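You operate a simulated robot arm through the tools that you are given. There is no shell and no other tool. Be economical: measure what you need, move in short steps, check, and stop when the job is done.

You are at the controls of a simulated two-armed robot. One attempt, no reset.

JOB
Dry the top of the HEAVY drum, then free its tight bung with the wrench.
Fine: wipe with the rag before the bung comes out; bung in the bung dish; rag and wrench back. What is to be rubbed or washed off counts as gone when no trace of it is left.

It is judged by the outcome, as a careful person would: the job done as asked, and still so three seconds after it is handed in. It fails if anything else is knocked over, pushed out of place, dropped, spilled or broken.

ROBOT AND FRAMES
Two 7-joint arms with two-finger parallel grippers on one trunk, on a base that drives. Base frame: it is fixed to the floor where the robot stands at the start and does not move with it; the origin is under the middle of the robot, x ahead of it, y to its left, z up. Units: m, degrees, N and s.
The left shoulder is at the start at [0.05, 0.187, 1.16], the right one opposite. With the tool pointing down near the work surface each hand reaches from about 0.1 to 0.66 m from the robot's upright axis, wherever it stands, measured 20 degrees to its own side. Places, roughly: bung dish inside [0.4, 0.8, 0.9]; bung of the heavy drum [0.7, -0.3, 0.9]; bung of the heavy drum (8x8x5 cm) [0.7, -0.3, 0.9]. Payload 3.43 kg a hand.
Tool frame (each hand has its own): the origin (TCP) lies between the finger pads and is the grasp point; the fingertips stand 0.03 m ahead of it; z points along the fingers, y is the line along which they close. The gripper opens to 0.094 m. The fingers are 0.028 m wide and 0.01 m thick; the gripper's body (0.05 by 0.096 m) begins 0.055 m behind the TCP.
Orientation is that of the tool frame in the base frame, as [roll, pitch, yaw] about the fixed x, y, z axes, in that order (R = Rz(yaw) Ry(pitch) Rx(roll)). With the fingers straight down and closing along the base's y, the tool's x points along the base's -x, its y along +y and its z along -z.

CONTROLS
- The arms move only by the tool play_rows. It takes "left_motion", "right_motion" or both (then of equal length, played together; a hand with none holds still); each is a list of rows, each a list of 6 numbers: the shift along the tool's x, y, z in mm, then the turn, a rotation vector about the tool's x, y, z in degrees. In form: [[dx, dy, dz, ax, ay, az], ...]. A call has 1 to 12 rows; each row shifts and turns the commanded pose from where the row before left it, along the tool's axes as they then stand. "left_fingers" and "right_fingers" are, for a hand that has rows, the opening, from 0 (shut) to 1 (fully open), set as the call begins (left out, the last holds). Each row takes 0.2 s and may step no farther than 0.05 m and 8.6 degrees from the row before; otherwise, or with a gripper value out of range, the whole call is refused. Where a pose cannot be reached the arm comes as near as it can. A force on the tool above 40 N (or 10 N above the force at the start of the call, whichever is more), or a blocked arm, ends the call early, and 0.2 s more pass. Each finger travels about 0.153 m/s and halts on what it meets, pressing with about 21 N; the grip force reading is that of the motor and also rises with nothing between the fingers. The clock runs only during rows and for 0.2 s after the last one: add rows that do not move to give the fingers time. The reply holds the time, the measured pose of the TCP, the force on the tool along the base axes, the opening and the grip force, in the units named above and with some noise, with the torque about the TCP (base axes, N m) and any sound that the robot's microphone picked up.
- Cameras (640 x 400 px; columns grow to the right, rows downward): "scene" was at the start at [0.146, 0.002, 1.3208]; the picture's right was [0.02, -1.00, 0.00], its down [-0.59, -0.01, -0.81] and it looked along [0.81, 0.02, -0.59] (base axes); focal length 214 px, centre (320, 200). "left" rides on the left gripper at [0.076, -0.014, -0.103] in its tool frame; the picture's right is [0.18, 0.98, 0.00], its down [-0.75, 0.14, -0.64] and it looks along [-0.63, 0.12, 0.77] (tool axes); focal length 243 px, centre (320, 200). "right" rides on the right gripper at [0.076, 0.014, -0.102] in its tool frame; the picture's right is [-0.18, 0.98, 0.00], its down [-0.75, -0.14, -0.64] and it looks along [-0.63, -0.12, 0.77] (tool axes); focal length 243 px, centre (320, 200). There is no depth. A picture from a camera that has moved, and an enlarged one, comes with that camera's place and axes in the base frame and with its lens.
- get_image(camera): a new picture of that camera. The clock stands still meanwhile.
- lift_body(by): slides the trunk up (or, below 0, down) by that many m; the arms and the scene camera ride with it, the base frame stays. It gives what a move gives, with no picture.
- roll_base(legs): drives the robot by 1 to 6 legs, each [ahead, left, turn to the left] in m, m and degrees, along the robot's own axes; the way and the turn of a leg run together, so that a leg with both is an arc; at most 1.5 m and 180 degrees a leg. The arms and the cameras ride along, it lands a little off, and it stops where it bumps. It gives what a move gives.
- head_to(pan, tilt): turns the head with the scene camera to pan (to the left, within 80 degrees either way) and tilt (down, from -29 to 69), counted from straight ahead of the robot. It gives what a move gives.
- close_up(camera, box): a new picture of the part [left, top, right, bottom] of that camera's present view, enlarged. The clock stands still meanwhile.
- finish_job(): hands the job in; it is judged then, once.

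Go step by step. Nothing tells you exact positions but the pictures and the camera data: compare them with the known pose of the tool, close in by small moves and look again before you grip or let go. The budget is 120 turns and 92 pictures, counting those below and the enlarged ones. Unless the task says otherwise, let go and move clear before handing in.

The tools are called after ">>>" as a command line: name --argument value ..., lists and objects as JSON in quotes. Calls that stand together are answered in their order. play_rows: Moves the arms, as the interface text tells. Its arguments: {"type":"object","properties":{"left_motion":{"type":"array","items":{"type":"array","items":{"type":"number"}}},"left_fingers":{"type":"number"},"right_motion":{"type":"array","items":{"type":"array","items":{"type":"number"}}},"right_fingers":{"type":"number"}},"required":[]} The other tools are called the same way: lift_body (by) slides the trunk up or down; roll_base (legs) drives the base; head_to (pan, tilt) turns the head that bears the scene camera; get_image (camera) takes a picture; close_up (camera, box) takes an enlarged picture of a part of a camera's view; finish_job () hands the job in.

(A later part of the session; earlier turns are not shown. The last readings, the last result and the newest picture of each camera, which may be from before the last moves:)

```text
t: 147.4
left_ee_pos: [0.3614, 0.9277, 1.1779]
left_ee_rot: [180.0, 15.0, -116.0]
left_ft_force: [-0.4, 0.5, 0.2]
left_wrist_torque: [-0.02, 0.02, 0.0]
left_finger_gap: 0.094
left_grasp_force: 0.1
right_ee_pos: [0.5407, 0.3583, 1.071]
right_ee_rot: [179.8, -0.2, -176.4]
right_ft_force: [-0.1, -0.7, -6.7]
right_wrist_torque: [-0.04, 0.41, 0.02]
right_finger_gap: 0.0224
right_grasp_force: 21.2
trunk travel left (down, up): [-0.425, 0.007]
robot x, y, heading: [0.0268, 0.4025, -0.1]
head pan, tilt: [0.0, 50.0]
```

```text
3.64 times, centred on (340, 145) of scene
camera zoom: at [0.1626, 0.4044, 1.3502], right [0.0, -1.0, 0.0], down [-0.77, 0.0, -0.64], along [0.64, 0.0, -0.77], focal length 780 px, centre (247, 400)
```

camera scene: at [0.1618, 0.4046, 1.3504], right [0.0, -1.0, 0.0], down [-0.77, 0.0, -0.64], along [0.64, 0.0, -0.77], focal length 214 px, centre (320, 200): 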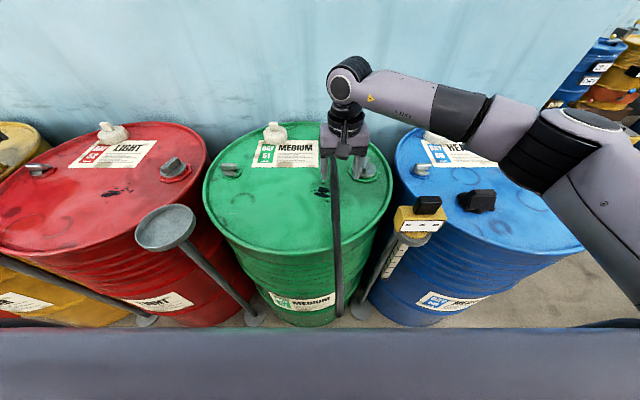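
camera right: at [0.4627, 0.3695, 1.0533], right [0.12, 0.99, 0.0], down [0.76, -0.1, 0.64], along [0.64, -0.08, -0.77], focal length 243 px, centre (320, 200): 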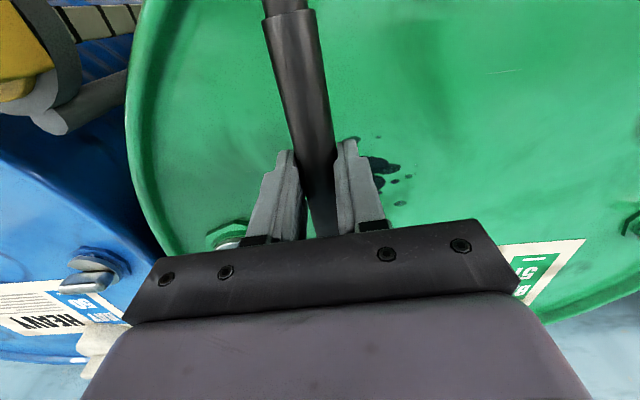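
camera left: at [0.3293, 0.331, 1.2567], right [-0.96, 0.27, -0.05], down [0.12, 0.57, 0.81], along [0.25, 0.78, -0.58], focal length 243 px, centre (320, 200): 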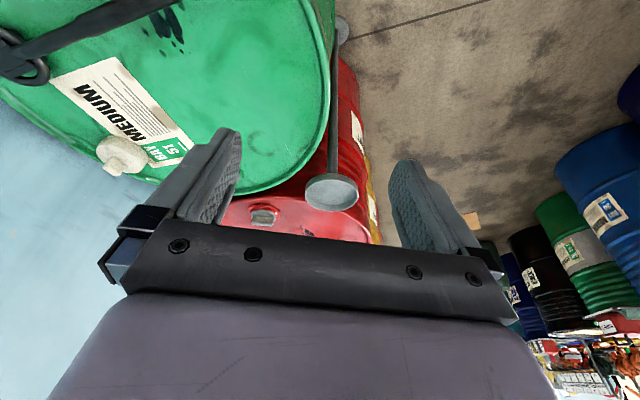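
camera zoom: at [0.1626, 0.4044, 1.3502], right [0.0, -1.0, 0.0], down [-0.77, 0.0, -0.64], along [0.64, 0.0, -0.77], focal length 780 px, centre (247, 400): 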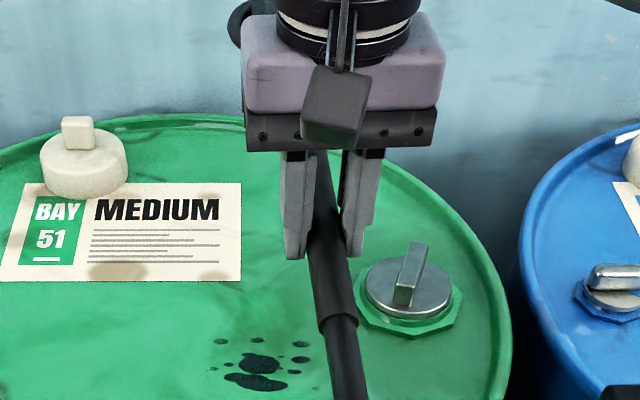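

Head is hidden behind the gripper here. The post's yellow item tops out at z≈1.03, so I raise 3 cm more and drive right to bring the wrench over HEAVY.

>>> play_rows --right_motion '[[0, 0, -17, 0, 0, 0], [0, 0, -18, 0, 0, 0]]'

>>> roll_base --legs '[[0, -0.5, 0]]'

>>> play_rows --right_motion '[[25, -20, 0, 0, 0, 7], [25, -20, 0, 0, 0, 7], [25, -20, 0, 0, 0, 7], [20, -20, 0, 0, 0, 0]]'

>>> get_image --camera "scene"

```text
t: 148.0
left_ee_pos: [0.3614, 0.9273, 1.1773]
left_ee_rot: [-180.0, 15.0, -116.1]
left_ft_force: [0.6, 0.2, -0.8]
left_wrist_torque: [0.02, -0.01, 0.0]
left_finger_gap: 0.0939
left_grasp_force: 0.0
right_ee_pos: [0.5401, 0.359, 1.1051]
right_ee_rot: [179.8, -0.3, -176.3]
right_ft_force: [0.4, -0.3, -6.9]
right_wrist_torque: [-0.03, 0.35, 0.01]
right_finger_gap: 0.0222
right_grasp_force: 20.7
trunk travel left (down, up): [-0.425, 0.007]
robot x, y, heading: [0.0259, 0.4037, -0.5]
head pan, tilt: [0.0, 50.0]
```

```text
t: 151.0
left_ee_pos: [0.3617, 0.4227, 1.1768]
left_ee_rot: [179.9, 15.1, -116.1]
left_ft_force: [0.1, 0.4, 1.1]
left_wrist_torque: [0.0, 0.03, 0.01]
left_finger_gap: 0.0938
left_grasp_force: 0.1
right_ee_pos: [0.538, -0.144, 1.1057]
right_ee_rot: [179.9, -0.1, -176.5]
right_ft_force: [0.0, -0.5, -7.3]
right_wrist_torque: [-0.02, 0.41, 0.01]
right_finger_gap: 0.0225
right_grasp_force: 21.1
trunk travel left (down, up): [-0.425, 0.007]
robot x, y, heading: [0.0223, -0.098, -0.2]
head pan, tilt: [0.0, 50.0]
```

```text
t: 152.0
left_ee_pos: [0.3605, 0.4242, 1.1782]
left_ee_rot: [-180.0, 15.0, -116.1]
left_ft_force: [-1.3, 0.1, 0.0]
left_wrist_torque: [-0.01, 0.0, -0.05]
left_finger_gap: 0.0941
left_grasp_force: 0.0
right_ee_pos: [0.4335, -0.2125, 1.1044]
right_ee_rot: [179.9, -0.2, 162.3]
right_ft_force: [-0.4, -0.5, -6.2]
right_wrist_torque: [0.1, 0.39, 0.02]
right_finger_gap: 0.0224
right_grasp_force: 21.1
trunk travel left (down, up): [-0.425, 0.007]
robot x, y, heading: [0.0225, -0.0933, -0.3]
head pan, tilt: [0.0, 50.0]
```

```text
21 pictures are left
camera scene: at [0.1598, -0.0975, 1.3504], right [-0.01, -1.0, 0.0], down [-0.77, 0.0, -0.64], along [0.64, 0.0, -0.77], focal length 214 px, centre (320, 200)
```

scene: 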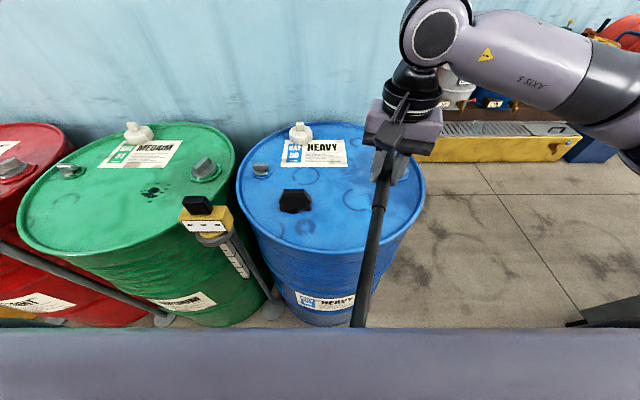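

The tail is close to my body, so I back the base 10 cm. Then I bring the left hand's camera around to watch the wrench head.

>>> roll_base --legs '[[-0.1, 0, 0]]'

>>> play_rows --left_motion '[[0, 0, 0, 0, 7.5, 0], [0, 0, 0, 0, 7.5, 0], [0, 0, 0, 0, 0, 8], [0, 0, 0, 0, 0, 8], [0, 0, 0, 0, 0, 8], [0, 0, 0, 0, 0, 8], [0, 0, 0, 0, 0, 8], [0, 0, 0, 0, 0, 8], [0, 0, 0, 0, 0, 8], [0, 0, 0, 0, 0, 8]]'

>>> play_rows --left_motion '[[-20, -44, 0, 0, 0, 0], [-20, -44, 0, 0, 0, 0], [-20, -44, 5, 0, 0, 0], [-20, -44, 5, 0, 0, 0], [-20, -44, 5, 0, 0, 0], [-10, -44, 5, 0, 0, 0], [0, -44, 0, 0, 0, 0], [0, -44, 0, 0, 0, 0]]'

```text
t: 153.1
left_ee_pos: [0.2611, 0.4258, 1.1767]
left_ee_rot: [-180.0, 15.0, -116.1]
left_ft_force: [0.2, -0.3, -0.2]
left_wrist_torque: [0.0, -0.01, -0.04]
left_finger_gap: 0.0937
left_grasp_force: 0.0
right_ee_pos: [0.3337, -0.211, 1.1059]
right_ee_rot: [179.9, 0.0, 162.6]
right_ft_force: [-0.1, 0.4, -6.5]
right_wrist_torque: [0.16, 0.36, -0.01]
right_finger_gap: 0.0223
right_grasp_force: 21.3
trunk travel left (down, up): [-0.425, 0.007]
robot x, y, heading: [-0.078, -0.0919, -0.4]
head pan, tilt: [0.0, 50.0]
```

```text
t: 155.3
left_ee_pos: [0.261, 0.4252, 1.1785]
left_ee_rot: [-180.0, 0.0, 179.8]
left_ft_force: [0.5, 0.2, 0.4]
left_wrist_torque: [0.02, 0.01, 0.0]
left_finger_gap: 0.0942
left_grasp_force: 0.1
right_ee_pos: [0.3329, -0.2119, 1.1042]
right_ee_rot: [179.9, -0.2, 162.6]
right_ft_force: [0.8, 0.6, -6.6]
right_wrist_torque: [0.14, 0.4, -0.01]
right_finger_gap: 0.0221
right_grasp_force: 21.7
trunk travel left (down, up): [-0.425, 0.007]
robot x, y, heading: [-0.0747, -0.0958, -0.4]
head pan, tilt: [0.0, 50.0]
```

```text
t: 157.1
left_ee_pos: [0.3714, 0.0729, 1.1557]
left_ee_rot: [179.9, -0.1, -180.0]
left_ft_force: [-0.8, -0.1, 0.4]
left_wrist_torque: [-0.02, 0.01, 0.0]
left_finger_gap: 0.0941
left_grasp_force: 0.0
right_ee_pos: [0.3342, -0.2112, 1.105]
right_ee_rot: [179.9, -0.3, 162.4]
right_ft_force: [0.0, -0.2, -6.0]
right_wrist_torque: [0.12, 0.41, 0.0]
right_finger_gap: 0.0223
right_grasp_force: 20.8
trunk travel left (down, up): [-0.425, 0.007]
robot x, y, heading: [-0.0768, -0.093, -0.4]
head pan, tilt: [0.0, 50.0]
```

>>> play_rows --left_motion '[[0, 0, 0, 0, 0, 8], [0, 0, 0, 0, 0, 8], [0, 0, 0, 0, 0, 8], [0, 0, 0, 0, 0, 8]]' --right_motion '[[-26, -5.4, 35, 0, 0, 0], [-26, -5.4, 35, 0, 0, 0], [-26.5, -5.4, 33, 0, 0, 0], [0, 0, 0, 0, 0, 0]]'

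>>> get_image --camera "left"

```text
t: 158.1
left_ee_pos: [0.3702, 0.0725, 1.1581]
left_ee_rot: [179.9, -0.1, 147.6]
left_ft_force: [-0.5, -0.2, 1.2]
left_wrist_torque: [-0.02, -0.03, 0.0]
left_finger_gap: 0.0942
left_grasp_force: 0.1
right_ee_pos: [0.4032, -0.25, 0.9998]
right_ee_rot: [179.9, -0.2, 162.4]
right_ft_force: [0.5, 1.2, -6.1]
right_wrist_torque: [0.14, 0.38, 0.0]
right_finger_gap: 0.0222
right_grasp_force: 20.9
trunk travel left (down, up): [-0.425, 0.007]
robot x, y, heading: [-0.0746, -0.0947, -0.2]
head pan, tilt: [0.0, 50.0]
```

```text
20 pictures are left
camera left: at [0.2978, 0.1016, 1.2596], right [0.37, 0.93, 0.0], down [0.71, -0.28, 0.64], along [0.6, -0.24, -0.77], focal length 243 px, centre (320, 200)
```

left: 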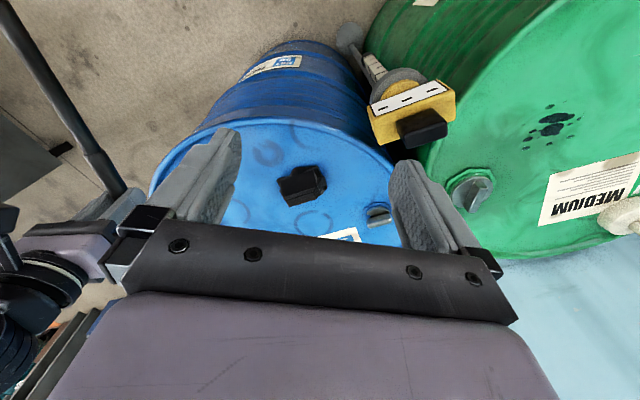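

The gripper hides the head from there; turn the left hand back and move it forward.

>>> play_rows --left_motion '[[0, 0, 0, 0, 0, -8], [0, 0, 0, 0, 0, -8], [0, 0, 0, 0, 0, -8], [0, 0, 0, 0, 0, -8], [-35, 0, 0, 0, 0, 0], [-35, 0, 10, 0, 0, 0], [-30, 0, 10, 0, 0, 0]]'

>>> get_image --camera "left"

```text
t: 159.7
left_ee_pos: [0.4333, 0.1096, 1.1324]
left_ee_rot: [-179.9, 0.0, 179.9]
left_ft_force: [0.0, 0.3, -0.5]
left_wrist_torque: [-0.03, -0.01, 0.0]
left_finger_gap: 0.0939
left_grasp_force: 0.1
left hand out of reach, approached as far as the arm can: row 5, 6, 7
right_ee_pos: [0.4031, -0.2512, 1.0011]
right_ee_rot: [179.9, -0.2, 162.5]
right_ft_force: [-0.5, 0.6, -5.6]
right_wrist_torque: [0.12, 0.36, 0.01]
right_finger_gap: 0.0221
right_grasp_force: 20.4
trunk travel left (down, up): [-0.425, 0.007]
robot x, y, heading: [-0.0734, -0.0948, -0.2]
head pan, tilt: [0.0, 50.0]
```

```text
19 pictures are left
camera left: at [0.3567, 0.0959, 1.2352], right [-0.18, 0.98, 0.0], down [0.75, 0.14, 0.64], along [0.63, 0.12, -0.77], focal length 243 px, centre (320, 200)
```

left: 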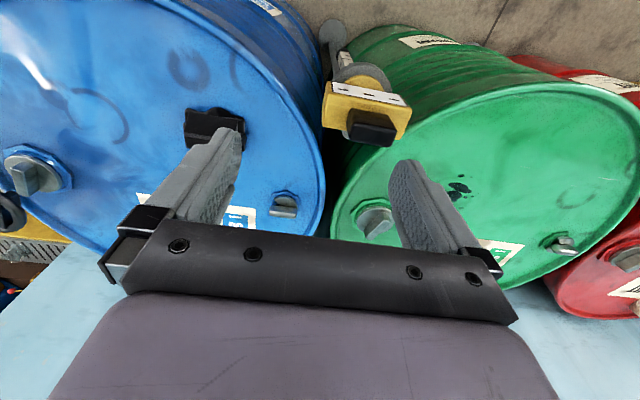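

>>> play_rows --left_motion '[[0, -40, 0, 0, 0, 0], [0, -40, 0, 0, 0, 0]]'

>>> close_up --camera "left" --box '[0, 110, 200, 240]'

```text
t: 160.3
left_ee_pos: [0.394, 0.074, 1.1313]
left_ee_rot: [-180.0, 0.0, 179.8]
left_ft_force: [0.0, 0.4, 0.3]
left_wrist_torque: [0.02, -0.01, 0.0]
left_finger_gap: 0.0936
left_grasp_force: 0.2
left hand out of reach, approached as far as the arm can: row 1, 2
right_ee_pos: [0.4031, -0.2493, 1.0021]
right_ee_rot: [-180.0, -0.1, 162.6]
right_ft_force: [0.4, -0.6, -5.5]
right_wrist_torque: [0.13, 0.42, -0.02]
right_finger_gap: 0.0221
right_grasp_force: 21.0
trunk travel left (down, up): [-0.425, 0.007]
robot x, y, heading: [-0.0759, -0.0943, -0.3]
head pan, tilt: [0.0, 50.0]
```

```text
3.08 times, centred on (100, 175) of left
camera zoom: at [0.3178, 0.0594, 1.2329], right [-0.18, 0.98, 0.0], down [0.75, 0.14, 0.64], along [0.63, 0.12, -0.77], focal length 746 px, centre (997, 277)
```

zoom: 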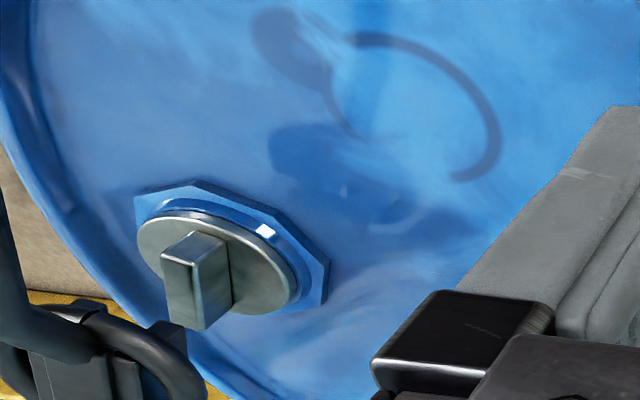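

Bung plate at about (0.665,-0.336,0.89), bar as expected. Look at the ring position fully.

>>> close_up --camera "left" --box '[0, 160, 128, 260]'

```text
4.00 times, centred on (64, 210) of left
camera zoom: at [0.3178, 0.0594, 1.2329], right [-0.18, 0.98, 0.0], down [0.75, 0.14, 0.64], along [0.63, 0.12, -0.77], focal length 970 px, centre (1344, 160)
```

zoom: 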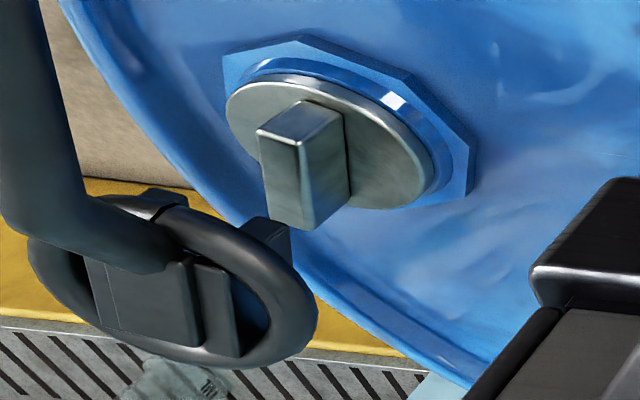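

Ring centre projects to (0.671,-0.334), bung centre (0.666,-0.336); the slot runs along the handle like the bar. Correct by 5 mm and descend to just above the bar.

>>> play_rows --right_motion '[[4.2, -3.4, 10, 0, 0, 0], [0, 0, 14, 0, 0, 0], [0, 0, 12, 0, 0, 0], [0, 0, 0, 0, 0, 0]]'

>>> close_up --camera "left" --box '[0, 140, 128, 240]'

```text
t: 161.3
left_ee_pos: [0.3949, 0.0739, 1.1301]
left_ee_rot: [-179.9, 0.0, 179.9]
left_ft_force: [0.1, -0.7, 0.0]
left_wrist_torque: [0.0, 0.03, 0.03]
left_finger_gap: 0.094
left_grasp_force: 0.0
right_ee_pos: [0.3984, -0.2522, 0.9654]
right_ee_rot: [180.0, -0.2, 162.4]
right_ft_force: [0.4, 0.5, -6.4]
right_wrist_torque: [0.17, 0.46, 0.15]
right_finger_gap: 0.0222
right_grasp_force: 21.1
trunk travel left (down, up): [-0.425, 0.007]
robot x, y, heading: [-0.0757, -0.0918, -0.1]
head pan, tilt: [0.0, 50.0]
```

```text
4.00 times, centred on (64, 190) of left
camera zoom: at [0.318, 0.0597, 1.2328], right [-0.18, 0.98, 0.0], down [0.75, 0.14, 0.64], along [0.63, 0.12, -0.77], focal length 970 px, centre (1344, 240)
```

zoom: 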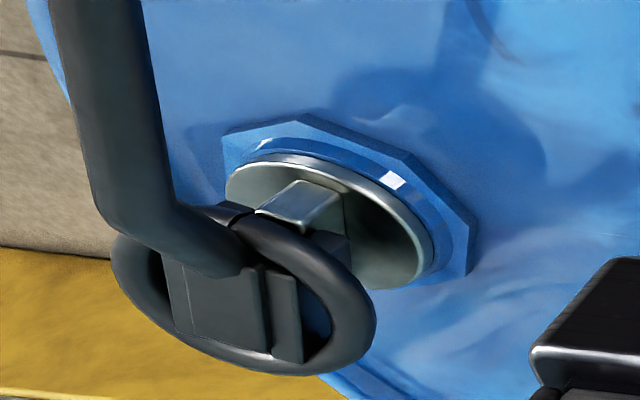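

Aligned within a few mm. Lower gently onto the bar.

>>> play_rows --right_motion '[[1, 0, 5, 0, 0, 0], [1, 0, 5, 0, 0, 0], [0, 0, 5, 0, 0, 0], [0, 0, 5, 0, 0, 0], [0, 0, 5, 0, 0, 0], [0, 0, 4, 0, 0, 0]]'

>>> close_up --camera "left" --box '[0, 140, 128, 240]'

```text
t: 162.7
left_ee_pos: [0.395, 0.0742, 1.1314]
left_ee_rot: [-180.0, 0.1, 179.8]
left_ft_force: [-0.8, 0.1, -0.1]
left_wrist_torque: [0.0, 0.03, 0.0]
left_finger_gap: 0.0938
left_grasp_force: 0.1
right_ee_pos: [0.3969, -0.251, 0.9367]
right_ee_rot: [179.9, -0.1, 162.5]
right_ft_force: [-2.5, 0.4, -2.1]
right_wrist_torque: [-0.2, -0.64, 0.07]
right_finger_gap: 0.0223
right_grasp_force: 21.2
trunk travel left (down, up): [-0.425, 0.007]
robot x, y, heading: [-0.0777, -0.0952, -0.2]
head pan, tilt: [0.0, 50.0]
```

```text
4.00 times, centred on (64, 190) of left
camera zoom: at [0.3175, 0.0598, 1.233], right [-0.18, 0.98, 0.0], down [0.75, 0.14, 0.64], along [0.63, 0.12, -0.77], focal length 970 px, centre (1344, 240)
```

zoom: 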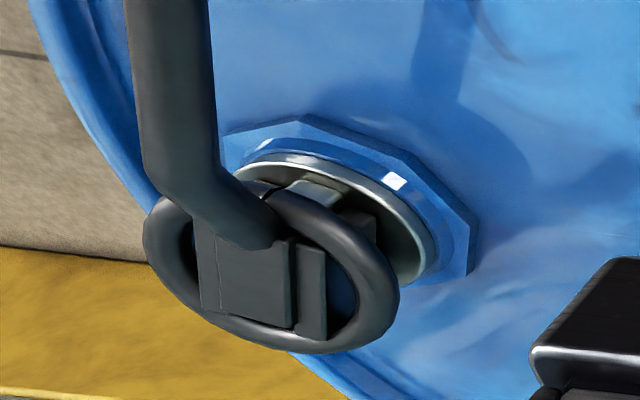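

The head's two dogs seem to be resting on top of the bar, about 7 mm off sideways. Lift, shift and try again by feel.

>>> play_rows --right_motion '[[0, 0, -12, 0, 0, 0], [0, 0, -13, 0, 0, 0], [-3, -7, 0, 0, 0, 0], [0, 0, 0, 0, 0, 0]]'

>>> play_rows --right_motion '[[0, 0, 6, 0, 0, 0], [0, 0, 6, 0, 0, 0], [0, 0, 5, 0, 0, 0], [0, 0, 4, 0, 0, 0], [0, 0, 4, 0, 0, 0], [0, 0, 0, 0, 0, 0]]'

>>> close_up --camera "left" --box '[0, 140, 128, 240]'

```text
t: 163.7
left_ee_pos: [0.3946, 0.0742, 1.1317]
left_ee_rot: [-179.9, 0.0, 179.9]
left_ft_force: [0.4, -0.1, -0.1]
left_wrist_torque: [0.0, 0.04, 0.01]
left_finger_gap: 0.0942
left_grasp_force: 0.1
right_ee_pos: [0.3974, -0.2588, 0.9606]
right_ee_rot: [179.9, -0.2, 162.5]
right_ft_force: [-0.1, -0.2, -6.7]
right_wrist_torque: [0.14, 0.38, 0.01]
right_finger_gap: 0.0222
right_grasp_force: 20.9
trunk travel left (down, up): [-0.425, 0.007]
robot x, y, heading: [-0.0762, -0.0945, -0.2]
head pan, tilt: [0.0, 50.0]
```

```text
t: 165.1
left_ee_pos: [0.3936, 0.0729, 1.1304]
left_ee_rot: [-179.9, 0.0, 179.8]
left_ft_force: [-0.1, -0.7, -0.1]
left_wrist_torque: [-0.01, 0.03, 0.0]
left_finger_gap: 0.0942
left_grasp_force: 0.1
right_ee_pos: [0.3972, -0.2592, 0.9355]
right_ee_rot: [179.9, -0.2, 162.6]
right_ft_force: [0.2, 0.2, -2.4]
right_wrist_torque: [-0.15, -0.6, 0.04]
right_finger_gap: 0.0225
right_grasp_force: 21.3
trunk travel left (down, up): [-0.425, 0.007]
robot x, y, heading: [-0.0773, -0.0939, -0.2]
head pan, tilt: [0.0, 50.0]
```

```text
4.00 times, centred on (64, 190) of left
camera zoom: at [0.3177, 0.0597, 1.2329], right [-0.18, 0.98, 0.0], down [0.75, 0.14, 0.64], along [0.63, 0.12, -0.77], focal length 970 px, centre (1344, 240)
```

zoom: 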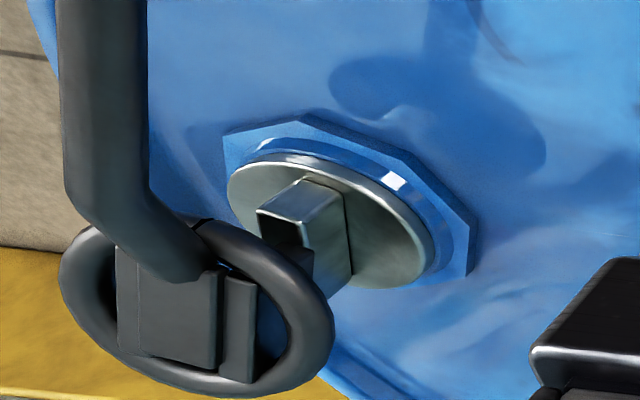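

Comparing the pictures, the first attempt had in fact gone down over the bar (2.6 cm deeper); now it sits on top. Shift back and lower again.

>>> play_rows --right_motion '[[0, 0, -12, 0, 0, 0], [3, 7, 0, 0, 0, 0], [0, 0, 6, 0, 0, 0], [0, 0, 6, 0, 0, 0], [0, 0, 0, 0, 0, 0]]'

>>> close_up --camera "left" --box '[0, 140, 128, 240]'

```text
t: 166.3
left_ee_pos: [0.3944, 0.0735, 1.1299]
left_ee_rot: [-179.9, 0.0, 179.9]
left_ft_force: [-0.1, 0.2, 0.7]
left_wrist_torque: [0.0, 0.01, -0.01]
left_finger_gap: 0.094
left_grasp_force: 0.1
right_ee_pos: [0.3975, -0.2514, 0.9378]
right_ee_rot: [179.8, -0.1, 162.4]
right_ft_force: [0.2, 0.7, -3.9]
right_wrist_torque: [-0.03, -0.15, -0.11]
right_finger_gap: 0.0223
right_grasp_force: 20.8
trunk travel left (down, up): [-0.425, 0.007]
robot x, y, heading: [-0.0749, -0.0978, -0.3]
head pan, tilt: [0.0, 50.0]
```

```text
4.00 times, centred on (64, 190) of left
camera zoom: at [0.3178, 0.0596, 1.2329], right [-0.18, 0.98, 0.0], down [0.75, 0.14, 0.64], along [0.63, 0.12, -0.77], focal length 970 px, centre (1344, 240)
```

zoom: 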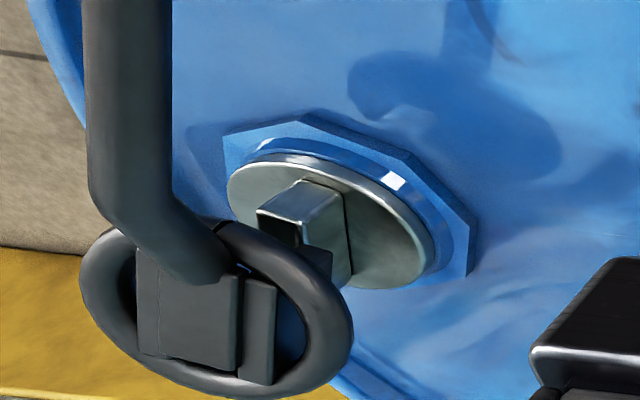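

The head has pitched up about 5° in the grip. Lift, tilt the tool 5° to level the wrench, and look.

>>> play_rows --right_motion '[[0, 0, -14, 0, 0, 0], [0, 0, -12, 0, 0, 0], [0, 0, 0, 0, 5, 0], [0, 0, 0, 0, 0, 0]]'

>>> close_up --camera "left" --box '[0, 140, 128, 240]'

```text
t: 167.3
left_ee_pos: [0.3943, 0.0735, 1.1304]
left_ee_rot: [179.9, 0.0, 180.0]
left_ft_force: [0.6, 0.0, 0.0]
left_wrist_torque: [0.03, -0.01, 0.01]
left_finger_gap: 0.0939
left_grasp_force: 0.0
right_ee_pos: [0.3955, -0.2516, 0.9627]
right_ee_rot: [179.9, -5.2, 162.5]
right_ft_force: [0.2, 0.0, -5.9]
right_wrist_torque: [0.12, 0.39, 0.01]
right_finger_gap: 0.0221
right_grasp_force: 21.3
trunk travel left (down, up): [-0.425, 0.007]
robot x, y, heading: [-0.0749, -0.0985, -0.4]
head pan, tilt: [0.0, 50.0]
```

```text
4.00 times, centred on (64, 190) of left
camera zoom: at [0.3179, 0.0596, 1.2328], right [-0.18, 0.98, 0.0], down [0.75, 0.14, 0.64], along [0.63, 0.12, -0.77], focal length 970 px, centre (1344, 240)
```

zoom: 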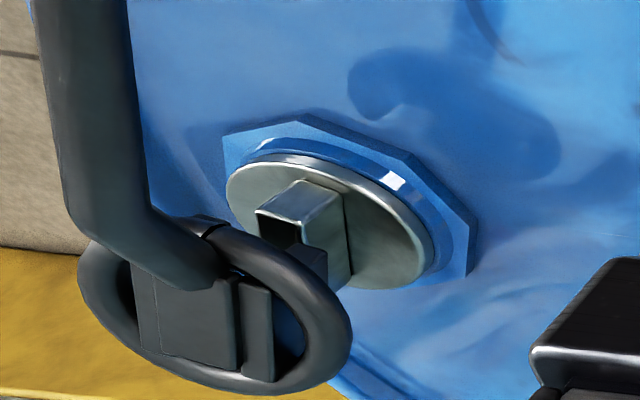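

>>> play_rows --right_motion '[[-3, 0, 0, 0, 2.7, 0], [0, 0, 0, 0, 0, 0]]'

>>> play_rows --right_motion '[[0.7, 0, 5, 0, 0, 0], [0.7, 0, 5, 0, 0, 0], [0.7, 0, 5, 0, 0, 0], [0.7, 0, 5, 0, 0, 0], [0, 0, 0, 0, 0, 0]]'

>>> close_up --camera "left" --box '[0, 140, 128, 240]'

```text
t: 167.9
left_ee_pos: [0.3935, 0.074, 1.13]
left_ee_rot: [-180.0, 0.0, 179.9]
left_ft_force: [0.0, 0.6, 0.4]
left_wrist_torque: [0.03, 0.01, 0.01]
left_finger_gap: 0.0939
left_grasp_force: 0.0
right_ee_pos: [0.3999, -0.2525, 0.9621]
right_ee_rot: [180.0, -8.1, 162.6]
right_ft_force: [-0.5, 0.1, -6.1]
right_wrist_torque: [0.09, 0.33, -0.01]
right_finger_gap: 0.0224
right_grasp_force: 20.9
trunk travel left (down, up): [-0.425, 0.007]
robot x, y, heading: [-0.0746, -0.0979, -0.1]
head pan, tilt: [0.0, 50.0]
```

```text
t: 169.1
left_ee_pos: [0.3937, 0.0739, 1.1301]
left_ee_rot: [-179.9, 0.0, 179.9]
left_ft_force: [0.8, 0.2, 0.4]
left_wrist_torque: [0.01, 0.01, 0.01]
left_finger_gap: 0.094
left_grasp_force: 0.2
right_ee_pos: [0.394, -0.2503, 0.9424]
right_ee_rot: [179.8, -7.9, 162.5]
right_ft_force: [2.5, -0.1, -2.0]
right_wrist_torque: [-0.21, -0.64, 0.19]
right_finger_gap: 0.022
right_grasp_force: 21.2
trunk travel left (down, up): [-0.425, 0.007]
robot x, y, heading: [-0.0793, -0.0955, -0.3]
head pan, tilt: [0.0, 50.0]
```

```text
4.00 times, centred on (64, 190) of left
camera zoom: at [0.3178, 0.0597, 1.2329], right [-0.18, 0.98, 0.0], down [0.75, 0.14, 0.64], along [0.63, 0.12, -0.77], focal length 970 px, centre (1344, 240)
```

zoom: 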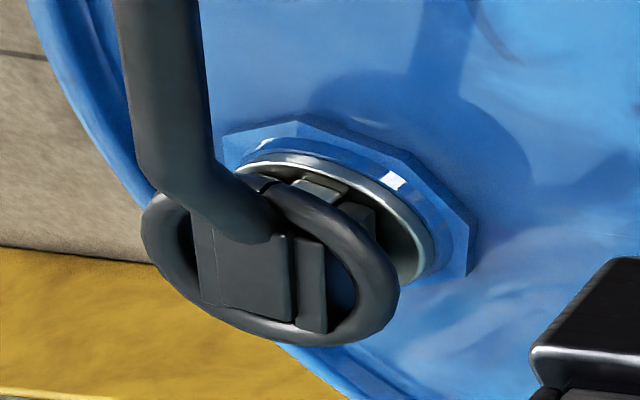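

Seated: the bar sits between the dogs as in the first try. Now turn counter-clockwise in small arcs about the bung, watching force.

>>> play_rows --right_motion '[[-0.4, -14.8, 0, 0.42, 0, -2.97], [-0.4, -14.8, 0, 0.42, 0, -2.97], [-0.4, -14.8, 0, 0.42, 0, -2.97], [0, 0, 0, 0, 0, 0]]'

```text
t: 170.1
left_ee_pos: [0.394, 0.074, 1.1309]
left_ee_rot: [-179.9, 0.0, 179.8]
left_ft_force: [-0.7, -0.6, 0.4]
left_wrist_torque: [0.0, 0.01, -0.01]
left_finger_gap: 0.094
left_grasp_force: 0.2
right_ee_pos: [0.3827, -0.2938, 0.9423]
right_ee_rot: [179.9, -8.0, 171.5]
right_ft_force: [-0.2, 1.2, -2.5]
right_wrist_torque: [-0.02, -0.57, 0.26]
right_finger_gap: 0.0222
right_grasp_force: 21.4
trunk travel left (down, up): [-0.425, 0.007]
robot x, y, heading: [-0.0755, -0.0985, -0.0]
head pan, tilt: [0.0, 50.0]
```

>>> play_rows --right_motion '[[-0.4, -14.8, 0, 0.42, 0, -2.97], [-0.4, -14.8, 0, 0.42, 0, -2.97], [-0.4, -14.8, 0, 0.42, 0, -2.97], [-0.4, -14.8, 0, 0.42, 0, -2.97], [0, 0, 0, 0, 0, 0]]'

>>> close_up --camera "left" --box '[0, 140, 128, 240]'

```text
t: 171.3
left_ee_pos: [0.3939, 0.0741, 1.1309]
left_ee_rot: [-179.9, 0.0, 179.9]
left_ft_force: [0.6, -0.8, 0.0]
left_wrist_torque: [-0.02, 0.04, 0.02]
left_finger_gap: 0.0939
left_grasp_force: 0.1
right_ee_pos: [0.381, -0.3539, 0.9414]
right_ee_rot: [-180.0, -8.0, -176.5]
right_ft_force: [-1.4, -0.3, -2.7]
right_wrist_torque: [0.08, -0.35, 0.08]
right_finger_gap: 0.0222
right_grasp_force: 20.3
trunk travel left (down, up): [-0.425, 0.007]
robot x, y, heading: [-0.0748, -0.0963, -0.4]
head pan, tilt: [0.0, 50.0]
```

```text
4.00 times, centred on (64, 190) of left
camera zoom: at [0.3175, 0.0596, 1.233], right [-0.18, 0.98, 0.0], down [0.75, 0.14, 0.64], along [0.63, 0.12, -0.77], focal length 970 px, centre (1344, 240)
```

zoom: 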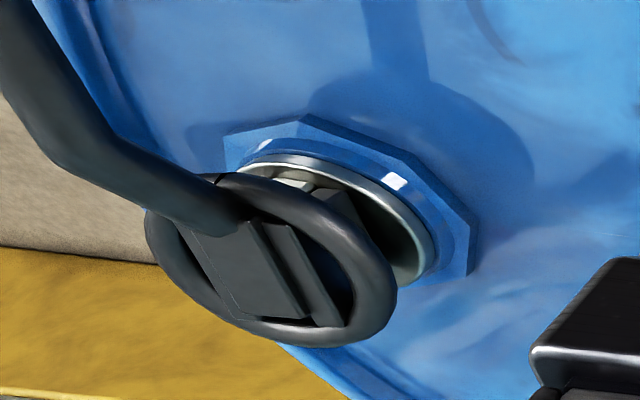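

The bar is turning with the wrench. Continue to about 215°.

>>> play_rows --right_motion '[[-0.7, -19.7, 0, 0.56, 0, -3.96], [-0.7, -19.7, 0, 0.56, 0, -3.96], [-0.7, -19.7, 0, 0.56, 0, -3.96], [-0.7, -19.7, 0, 0.56, 0, -3.96], [-0.7, -19.7, 0, 0.56, 0, -3.96], [-0.7, -19.7, 0, 0.56, 0, -3.96], [-0.7, -19.7, 0, 0.56, 0, -3.96], [-0.7, -19.7, 0, 0.56, 0, -3.96], [0, 0, 0, 0, 0, 0]]'

>>> close_up --camera "left" --box '[0, 140, 128, 240]'

```text
t: 173.3
left_ee_pos: [0.3941, 0.0739, 1.1316]
left_ee_rot: [-180.0, -0.2, 179.9]
left_ft_force: [0.2, 0.5, 0.6]
left_wrist_torque: [-0.01, -0.03, 0.01]
left_finger_gap: 0.0938
left_grasp_force: 0.1
right_ee_pos: [0.4043, -0.448, 0.9421]
right_ee_rot: [-179.9, -7.8, -156.6]
right_ft_force: [2.5, -2.2, -2.8]
right_wrist_torque: [0.22, -0.57, -0.65]
right_finger_gap: 0.0223
right_grasp_force: 20.8
right hand out of reach, approached as far as the arm can: row 6, 7, 8
trunk travel left (down, up): [-0.425, 0.007]
robot x, y, heading: [-0.0732, -0.096, -0.3]
head pan, tilt: [0.0, 50.0]
```

```text
4.00 times, centred on (64, 190) of left
camera zoom: at [0.3179, 0.0594, 1.2329], right [-0.18, 0.98, 0.0], down [0.75, 0.14, 0.64], along [0.63, 0.12, -0.77], focal length 970 px, centre (1344, 240)
```

zoom: 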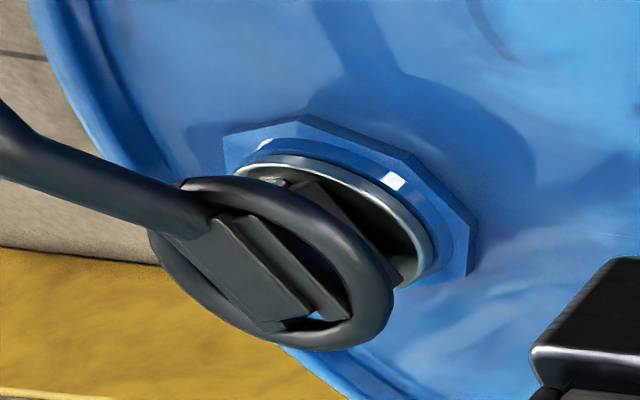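

Turned about 41° and the arm is at its reach limit. I'll lift the wrench off, take it home, and test the bung by hand.

>>> play_rows --right_motion '[[1.4, 0, -10, 0, 0, 0], [2.8, 0, -20, 0, 0, 0], [5, 0, -35, 0, 0, 0], [5, 0, -35, 0, 0, 0], [5, 0, -35, 0, 0, 0], [2, 0, -15, 0, 0, 0]]'

>>> play_rows --right_motion '[[0, 0, 0, -0.91, 0, 6.5], [0, 0, 0, -0.91, 0, 6.5], [0, 0, 0, -0.91, 0, 6.5], [-6.8, 38, -1, 0, 0, 0], [-6.8, 38, -1, 0, 0, 0], [-6.8, 38, -1, 0, 0, 0], [-6.8, 38, -1, 0, 0, 0], [-6.8, 38, -1, 0, 0, 0], [-6.8, 38, -1, 0, 0, 0], [-6.8, 38, -1, 0, 0, 0], [-6.8, 38, -1, 0, 0, 0]]'

>>> get_image --camera "scene"

```text
t: 174.7
left_ee_pos: [0.3948, 0.0738, 1.1306]
left_ee_rot: [180.0, 0.0, 179.9]
left_ft_force: [0.2, 0.6, 0.6]
left_wrist_torque: [-0.01, 0.03, 0.01]
left_finger_gap: 0.0941
left_grasp_force: 0.1
right_ee_pos: [0.4023, -0.4478, 1.0946]
right_ee_rot: [-179.8, -7.9, -156.9]
right_ft_force: [0.0, -1.0, -5.5]
right_wrist_torque: [-0.14, 0.36, 0.03]
right_finger_gap: 0.022
right_grasp_force: 21.3
trunk travel left (down, up): [-0.425, 0.007]
robot x, y, heading: [-0.073, -0.0991, -0.1]
head pan, tilt: [0.0, 50.0]
```

```text
t: 177.1
left_ee_pos: [0.3944, 0.0754, 1.1301]
left_ee_rot: [-179.9, 0.1, 179.9]
left_ft_force: [-0.3, 0.1, -0.7]
left_wrist_torque: [0.01, 0.01, 0.02]
left_finger_gap: 0.094
left_grasp_force: 0.1
right_ee_pos: [0.4402, -0.1395, 1.0963]
right_ee_rot: [-179.9, -7.9, -176.4]
right_ft_force: [0.8, -0.4, -5.7]
right_wrist_torque: [-0.04, 0.43, -0.01]
right_finger_gap: 0.0222
right_grasp_force: 20.7
trunk travel left (down, up): [-0.425, 0.007]
robot x, y, heading: [-0.0754, -0.0973, -0.5]
head pan, tilt: [0.0, 50.0]
```

```text
8 pictures are left
camera scene: at [0.0603, -0.0953, 1.3503], right [-0.01, -1.0, 0.0], down [-0.77, 0.0, -0.64], along [0.64, 0.0, -0.77], focal length 214 px, centre (320, 200)
```

scene: 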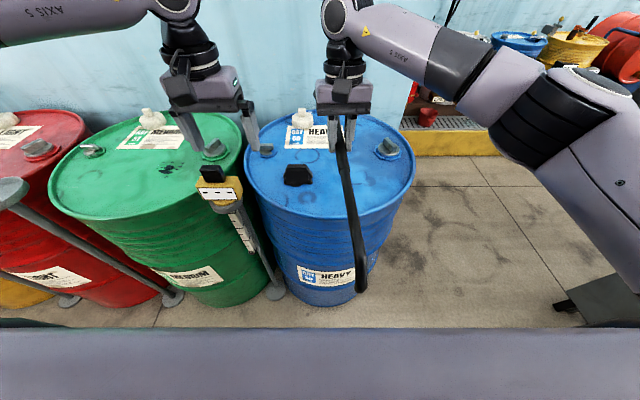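

Wrench is off and held level. Drive to MEDIUM and lay it back at its home pose.

>>> roll_base --legs '[[0, 0.5, 0], [0.1, 0, 0]]'

```text
t: 180.8
left_ee_pos: [0.4946, 0.5737, 1.1303]
left_ee_rot: [-179.9, 0.0, -180.0]
left_ft_force: [-0.2, 0.2, -0.6]
left_wrist_torque: [-0.01, 0.02, 0.01]
left_finger_gap: 0.094
left_grasp_force: 0.1
right_ee_pos: [0.5402, 0.3589, 1.0943]
right_ee_rot: [-180.0, -7.9, -176.1]
right_ft_force: [0.5, -0.1, -6.8]
right_wrist_torque: [-0.03, 0.45, 0.0]
right_finger_gap: 0.022
right_grasp_force: 21.0
trunk travel left (down, up): [-0.425, 0.007]
robot x, y, heading: [0.0268, 0.4018, 0.1]
head pan, tilt: [0.0, 50.0]
```

>>> play_rows --right_motion '[[-5.6, 0, 39.6, 0, 0, 0], [-5.6, 0, 39.6, 0, 0, 0], [-5.6, 0, 39.6, 0, 0, 0], [-2.8, 0, 19.8, 0, 0, 0], [-1.4, 0, 10, 0, 0, 0], [-1.1, 0, 8, 0, 0, 0], [0, 0, 0, 0, 0, 0]]'

```text
t: 182.4
left_ee_pos: [0.4938, 0.5727, 1.1305]
left_ee_rot: [-179.9, 0.0, -179.8]
left_ft_force: [-0.7, -0.3, -0.3]
left_wrist_torque: [0.03, -0.03, -0.04]
left_finger_gap: 0.0941
left_grasp_force: 0.1
right_ee_pos: [0.5411, 0.3591, 0.9358]
right_ee_rot: [180.0, -7.7, -176.1]
right_ft_force: [1.0, 0.1, -2.2]
right_wrist_torque: [0.02, -0.69, -0.16]
right_finger_gap: 0.0222
right_grasp_force: 21.3
trunk travel left (down, up): [-0.425, 0.007]
robot x, y, heading: [0.0254, 0.3994, -0.3]
head pan, tilt: [0.0, 50.0]
```

>>> play_rows --right_motion '[[-0.4, 0, 3, 0, 0, 0], [-0.4, 0, 3, 0, 0, 0], [0, 0, 0, 0, 0, 0]]'

>>> close_up --camera "scene" --box '[220, 80, 460, 330]'

```text
t: 183.2
left_ee_pos: [0.4935, 0.5724, 1.1316]
left_ee_rot: [-180.0, 0.1, -179.8]
left_ft_force: [0.3, 0.1, -0.9]
left_wrist_torque: [0.01, -0.01, -0.01]
left_finger_gap: 0.0939
left_grasp_force: 0.1
right_ee_pos: [0.5389, 0.3589, 0.9325]
right_ee_rot: [-180.0, -7.8, -176.1]
right_ft_force: [1.8, -4.0, 8.5]
right_wrist_torque: [-0.1, 0.51, -0.06]
right_finger_gap: 0.0223
right_grasp_force: 21.2
trunk travel left (down, up): [-0.425, 0.007]
robot x, y, heading: [0.0234, 0.4008, -0.3]
head pan, tilt: [0.0, 50.0]
```

```text
1.60 times, centred on (340, 205) of scene
camera zoom: at [0.1595, 0.4016, 1.3506], right [0.0, -1.0, 0.0], down [-0.77, 0.0, -0.64], along [0.64, 0.0, -0.77], focal length 343 px, centre (288, 192)
```

zoom: 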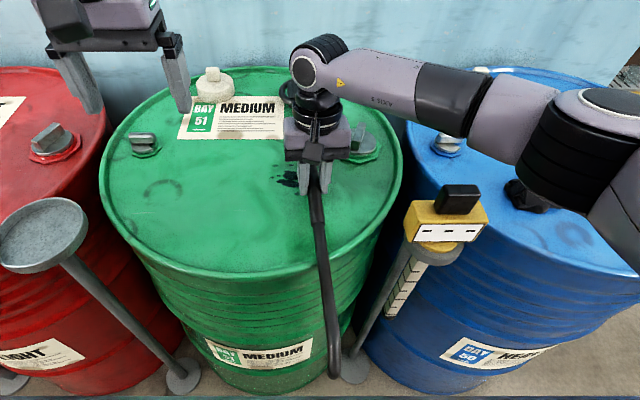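

The head and the rim both carry it now. Release and lift clear.

>>> play_rows --right_motion '[[0, 0, 0, 0, 0, 0], [0, 0, 0, 0, 0, 0], [0, 0, -20, 0, 0, 0], [0, 0, -40, 0, 0, 0], [0, 0, -40, 0, 0, 0], [0, 0, -40, 0, -7.8, 0]]' --right_fingers 0.7

>>> close_up --camera "scene" --box '[220, 80, 460, 330]'

```text
t: 184.6
left_ee_pos: [0.4943, 0.5737, 1.1314]
left_ee_rot: [179.9, 0.1, -179.9]
left_ft_force: [0.7, 0.4, 0.4]
left_wrist_torque: [-0.02, -0.05, -0.01]
left_finger_gap: 0.0941
left_grasp_force: 0.0
right_ee_pos: [0.5578, 0.3603, 1.0715]
right_ee_rot: [-179.9, 0.1, -176.1]
right_ft_force: [0.5, -0.3, -0.5]
right_wrist_torque: [-0.01, -0.06, 0.02]
right_finger_gap: 0.0658
right_grasp_force: 0.1
trunk travel left (down, up): [-0.425, 0.007]
robot x, y, heading: [0.0246, 0.4075, -0.1]
head pan, tilt: [0.0, 50.0]
```

```text
1.60 times, centred on (340, 205) of scene
camera zoom: at [0.1594, 0.4016, 1.3504], right [0.0, -1.0, 0.0], down [-0.77, 0.0, -0.64], along [0.64, 0.0, -0.77], focal length 343 px, centre (288, 192)
```

zoom: 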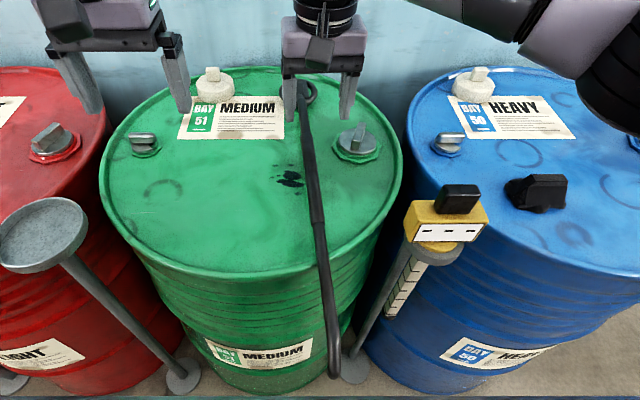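

Wrench is home. Now drive back to HEAVY and go above the bung (bar now at about 20°), with a 10° outward tilt for reach.

>>> play_rows --right_motion '[[40, 0, -25, 0, 0, 0], [40, 0, -25, 0, 0, 0], [20, 0, -25, 0, 0, 0]]' --right_fingers 1

>>> roll_base --legs '[[0, -0.56, 0]]'

>>> play_rows --right_motion '[[0, 0, 0, 0, 0, -6.5], [0, 0, 0, 0, 0, -6.5], [0, 0, 0, 0, 0, -6.5], [0, 0, 0, 0, -5, 0], [0, 0, 0, 0, -5, 0], [0, 0, 0, 0, 0, 0]]'

```text
t: 185.4
left_ee_pos: [0.4933, 0.5735, 1.1309]
left_ee_rot: [-179.9, 0.0, -180.0]
left_ft_force: [-0.5, 0.3, 0.2]
left_wrist_torque: [0.0, -0.02, -0.01]
left_finger_gap: 0.094
left_grasp_force: 0.1
right_ee_pos: [0.4581, 0.3545, 1.1443]
right_ee_rot: [-179.9, -0.1, -176.2]
right_ft_force: [0.4, -0.1, 0.3]
right_wrist_torque: [0.01, 0.0, -0.02]
right_finger_gap: 0.0941
right_grasp_force: 0.0
trunk travel left (down, up): [-0.425, 0.007]
robot x, y, heading: [0.0211, 0.404, -0.2]
head pan, tilt: [0.0, 50.0]
```

```text
t: 188.6
left_ee_pos: [0.492, 0.0174, 1.131]
left_ee_rot: [180.0, 0.0, -179.9]
left_ft_force: [0.4, -0.3, -0.2]
left_wrist_torque: [0.03, 0.0, -0.01]
left_finger_gap: 0.0939
left_grasp_force: 0.1
right_ee_pos: [0.4579, -0.2016, 1.1437]
right_ee_rot: [-180.0, -0.1, -176.1]
right_ft_force: [0.4, -1.0, 0.1]
right_wrist_torque: [0.03, 0.0, -0.02]
right_finger_gap: 0.0939
right_grasp_force: 0.1
trunk travel left (down, up): [-0.425, 0.007]
robot x, y, heading: [0.027, -0.1526, -0.1]
head pan, tilt: [0.0, 50.0]
```

```text
t: 190.0
left_ee_pos: [0.4919, 0.0176, 1.1304]
left_ee_rot: [-180.0, 0.0, -179.9]
left_ft_force: [0.3, 0.1, -0.5]
left_wrist_torque: [0.01, -0.02, 0.04]
left_finger_gap: 0.094
left_grasp_force: 0.0
right_ee_pos: [0.4575, -0.2009, 1.1443]
right_ee_rot: [-180.0, 10.0, -156.6]
right_ft_force: [-0.3, 0.4, 0.1]
right_wrist_torque: [-0.01, 0.0, 0.03]
right_finger_gap: 0.0941
right_grasp_force: 0.1
trunk travel left (down, up): [-0.425, 0.007]
robot x, y, heading: [0.0232, -0.1538, -0.1]
head pan, tilt: [0.0, 50.0]
```

>>> play_rows --right_motion '[[-15.8, -29.5, 23.7, 0, 0, 0], [-15.8, -29.5, 23.7, 0, 0, 0], [-15.8, -29.5, 23.7, 0, 0, 0], [-15.8, -29.5, 23.7, 0, 0, 0], [-15.8, -29.5, 23.7, 0, 0, 0], [-15.8, -29.5, 23.7, 0, 0, 0], [-15.8, -29.5, 23.7, 0, 0, 0], [0, 0, 0, 0, 0, 0]]' --right_fingers 0.7

>>> get_image --camera "right"

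```text
t: 191.8
left_ee_pos: [0.4926, 0.0187, 1.1318]
left_ee_rot: [-180.0, 0.0, -179.9]
left_ft_force: [-0.1, 0.2, -0.8]
left_wrist_torque: [-0.01, 0.02, -0.04]
left_finger_gap: 0.0941
left_grasp_force: 0.0
right_ee_pos: [0.6521, -0.3277, 1.0108]
right_ee_rot: [-179.9, 10.0, -156.7]
right_ft_force: [0.0, -0.1, -0.8]
right_wrist_torque: [0.02, -0.04, 0.01]
right_finger_gap: 0.0658
right_grasp_force: 0.0
right hand out of reach, approached as far as the arm can: row 7
trunk travel left (down, up): [-0.425, 0.007]
robot x, y, heading: [0.0247, -0.1513, 0.0]
head pan, tilt: [0.0, 50.0]
```

```text
5 pictures are left
camera right: at [0.5613, -0.3494, 1.098], right [-0.22, 0.97, 0.03], down [0.63, 0.12, 0.76], along [0.74, 0.19, -0.65], focal length 243 px, centre (320, 200)
```

right: 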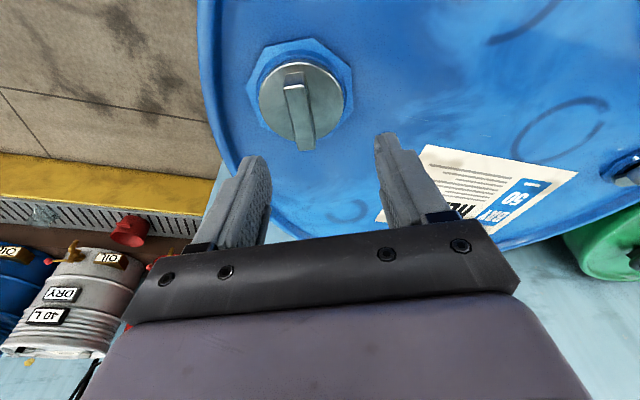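

Bung plate at (0.670,-0.336), bar at about 19°. The base has room in front, so drive 8 cm closer, then align the hand above the bar.

>>> roll_base --legs '[[0.08, 0, 0]]'

>>> play_rows --right_motion '[[0, 0, 0, 0, 0, 3.9], [36.5, 6.7, 0, 0, 0, 0], [36.5, 6.7, 0, 0, 0, 0], [0, 0, 20, 0, 0, 0], [0, 0, 19, 0, 0, 0], [0, 0, 0, 0, 0, 0]]'

```text
t: 193.0
left_ee_pos: [0.5313, 0.0168, 1.1304]
left_ee_rot: [-179.9, 0.0, -180.0]
left_ft_force: [-0.6, 0.3, -1.0]
left_wrist_torque: [0.0, -0.02, 0.04]
left_finger_gap: 0.0939
left_grasp_force: 0.0
right_ee_pos: [0.6894, -0.3264, 1.0103]
right_ee_rot: [-180.0, 10.0, -156.6]
right_ft_force: [1.1, -0.3, 0.4]
right_wrist_torque: [0.03, 0.01, 0.01]
right_finger_gap: 0.0659
right_grasp_force: 0.0
trunk travel left (down, up): [-0.425, 0.007]
robot x, y, heading: [0.0613, -0.154, 0.1]
head pan, tilt: [0.0, 50.0]
stopped in leg 1: the robot was blocked; the commanded pose is now the measured one
```

```text
t: 194.4
left_ee_pos: [0.5297, 0.0186, 1.1306]
left_ee_rot: [-179.8, 0.1, -179.9]
left_ft_force: [0.6, 0.0, -0.3]
left_wrist_torque: [0.02, -0.04, -0.01]
left_finger_gap: 0.0938
left_grasp_force: 0.0
right_ee_pos: [0.6229, -0.3341, 0.962]
right_ee_rot: [179.3, 10.0, -160.5]
right_ft_force: [-0.6, -1.0, -0.1]
right_wrist_torque: [0.02, 0.02, -0.03]
right_finger_gap: 0.0658
right_grasp_force: 0.0
trunk travel left (down, up): [-0.425, 0.007]
robot x, y, heading: [0.0584, -0.1541, 0.2]
head pan, tilt: [0.0, 50.0]
```

The base touched the drum at x≈0.06; back off slightly, then align and check.

>>> roll_base --legs '[[-0.015, 0, 0]]'

>>> play_rows --right_motion '[[-3.5, 0, -20, 0, 0, 0], [-27, -10.9, 4.6, 0, 0, 0], [-27, -10.9, 4.6, 0, 0, 0], [0, 0, 0, 0, 0, 0]]'

>>> get_image --camera "right"

```text
t: 195.2
left_ee_pos: [0.5142, 0.0177, 1.1331]
left_ee_rot: [-179.9, 0.1, -179.9]
left_ft_force: [0.1, 0.0, 0.0]
left_wrist_torque: [-0.02, 0.0, -0.03]
left_finger_gap: 0.094
left_grasp_force: 0.0
right_ee_pos: [0.609, -0.335, 0.9619]
right_ee_rot: [179.5, 10.1, -160.5]
right_ft_force: [-0.2, 0.6, 0.4]
right_wrist_torque: [0.0, 0.0, 0.01]
right_finger_gap: 0.0656
right_grasp_force: 0.1
trunk travel left (down, up): [-0.425, 0.007]
robot x, y, heading: [0.0475, -0.1545, 0.2]
head pan, tilt: [0.0, 50.0]
```

```text
t: 196.2
left_ee_pos: [0.5143, 0.0169, 1.1318]
left_ee_rot: [-179.9, 0.0, -179.8]
left_ft_force: [-0.7, 1.0, -0.3]
left_wrist_torque: [0.0, 0.02, -0.03]
left_finger_gap: 0.0941
left_grasp_force: 0.1
right_ee_pos: [0.6682, -0.3373, 0.9815]
right_ee_rot: [179.2, 10.1, -160.5]
right_ft_force: [-0.5, -0.7, 0.6]
right_wrist_torque: [0.0, 0.0, 0.01]
right_finger_gap: 0.0658
right_grasp_force: 0.0
trunk travel left (down, up): [-0.425, 0.007]
robot x, y, heading: [0.0434, -0.1504, -0.1]
head pan, tilt: [0.0, 50.0]
```

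```text
4 pictures are left
camera right: at [0.5756, -0.3545, 1.0681], right [-0.16, 0.99, 0.04], down [0.64, 0.07, 0.76], along [0.75, 0.15, -0.65], focal length 243 px, centre (320, 200)
```

right: 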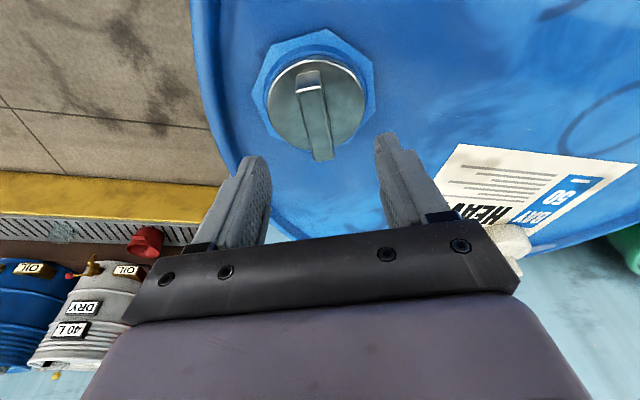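

Well aligned (bung centre (0.667,-0.333), bar 20°). Descend and grip the bar.

>>> play_rows --right_motion '[[4.5, 2, 25.4, 0, 0, 0], [4.5, 2, 25, 0, 0, 0], [0, 0, 0, 0, 0, 0]]'

>>> play_rows --right_motion '[[0, 0, 0, 0, 0, 0], [0, 0, 0, 0, 0, 0], [0, 0, 0, 0, 0, 0]]' --right_fingers 0

```text
t: 197.0
left_ee_pos: [0.5133, 0.018, 1.1339]
left_ee_rot: [-179.9, 0.2, -179.9]
left_ft_force: [0.5, 0.6, -0.6]
left_wrist_torque: [0.02, -0.02, 0.02]
left_finger_gap: 0.0941
left_grasp_force: 0.2
right_ee_pos: [0.6668, -0.3328, 0.9337]
right_ee_rot: [179.6, 10.4, -160.5]
right_ft_force: [-0.4, -1.6, 14.3]
right_wrist_torque: [-0.61, -0.07, -0.07]
right_finger_gap: 0.0667
right_grasp_force: 0.9
trunk travel left (down, up): [-0.425, 0.007]
robot x, y, heading: [0.0437, -0.1512, -0.1]
head pan, tilt: [0.0, 50.0]
```

```text
t: 197.8
left_ee_pos: [0.5134, 0.0167, 1.1326]
left_ee_rot: [179.8, 0.2, -179.9]
left_ft_force: [-0.8, 0.0, 0.3]
left_wrist_torque: [-0.01, -0.02, -0.01]
left_finger_gap: 0.0942
left_grasp_force: 0.0
right_ee_pos: [0.667, -0.338, 0.9324]
right_ee_rot: [179.7, 10.5, -160.7]
right_ft_force: [6.1, -17.6, 21.5]
right_wrist_torque: [-0.5, -0.28, -0.11]
right_finger_gap: 0.0164
right_grasp_force: 21.1
trunk travel left (down, up): [-0.425, 0.007]
robot x, y, heading: [0.046, -0.1592, -0.1]
head pan, tilt: [0.0, 50.0]
```

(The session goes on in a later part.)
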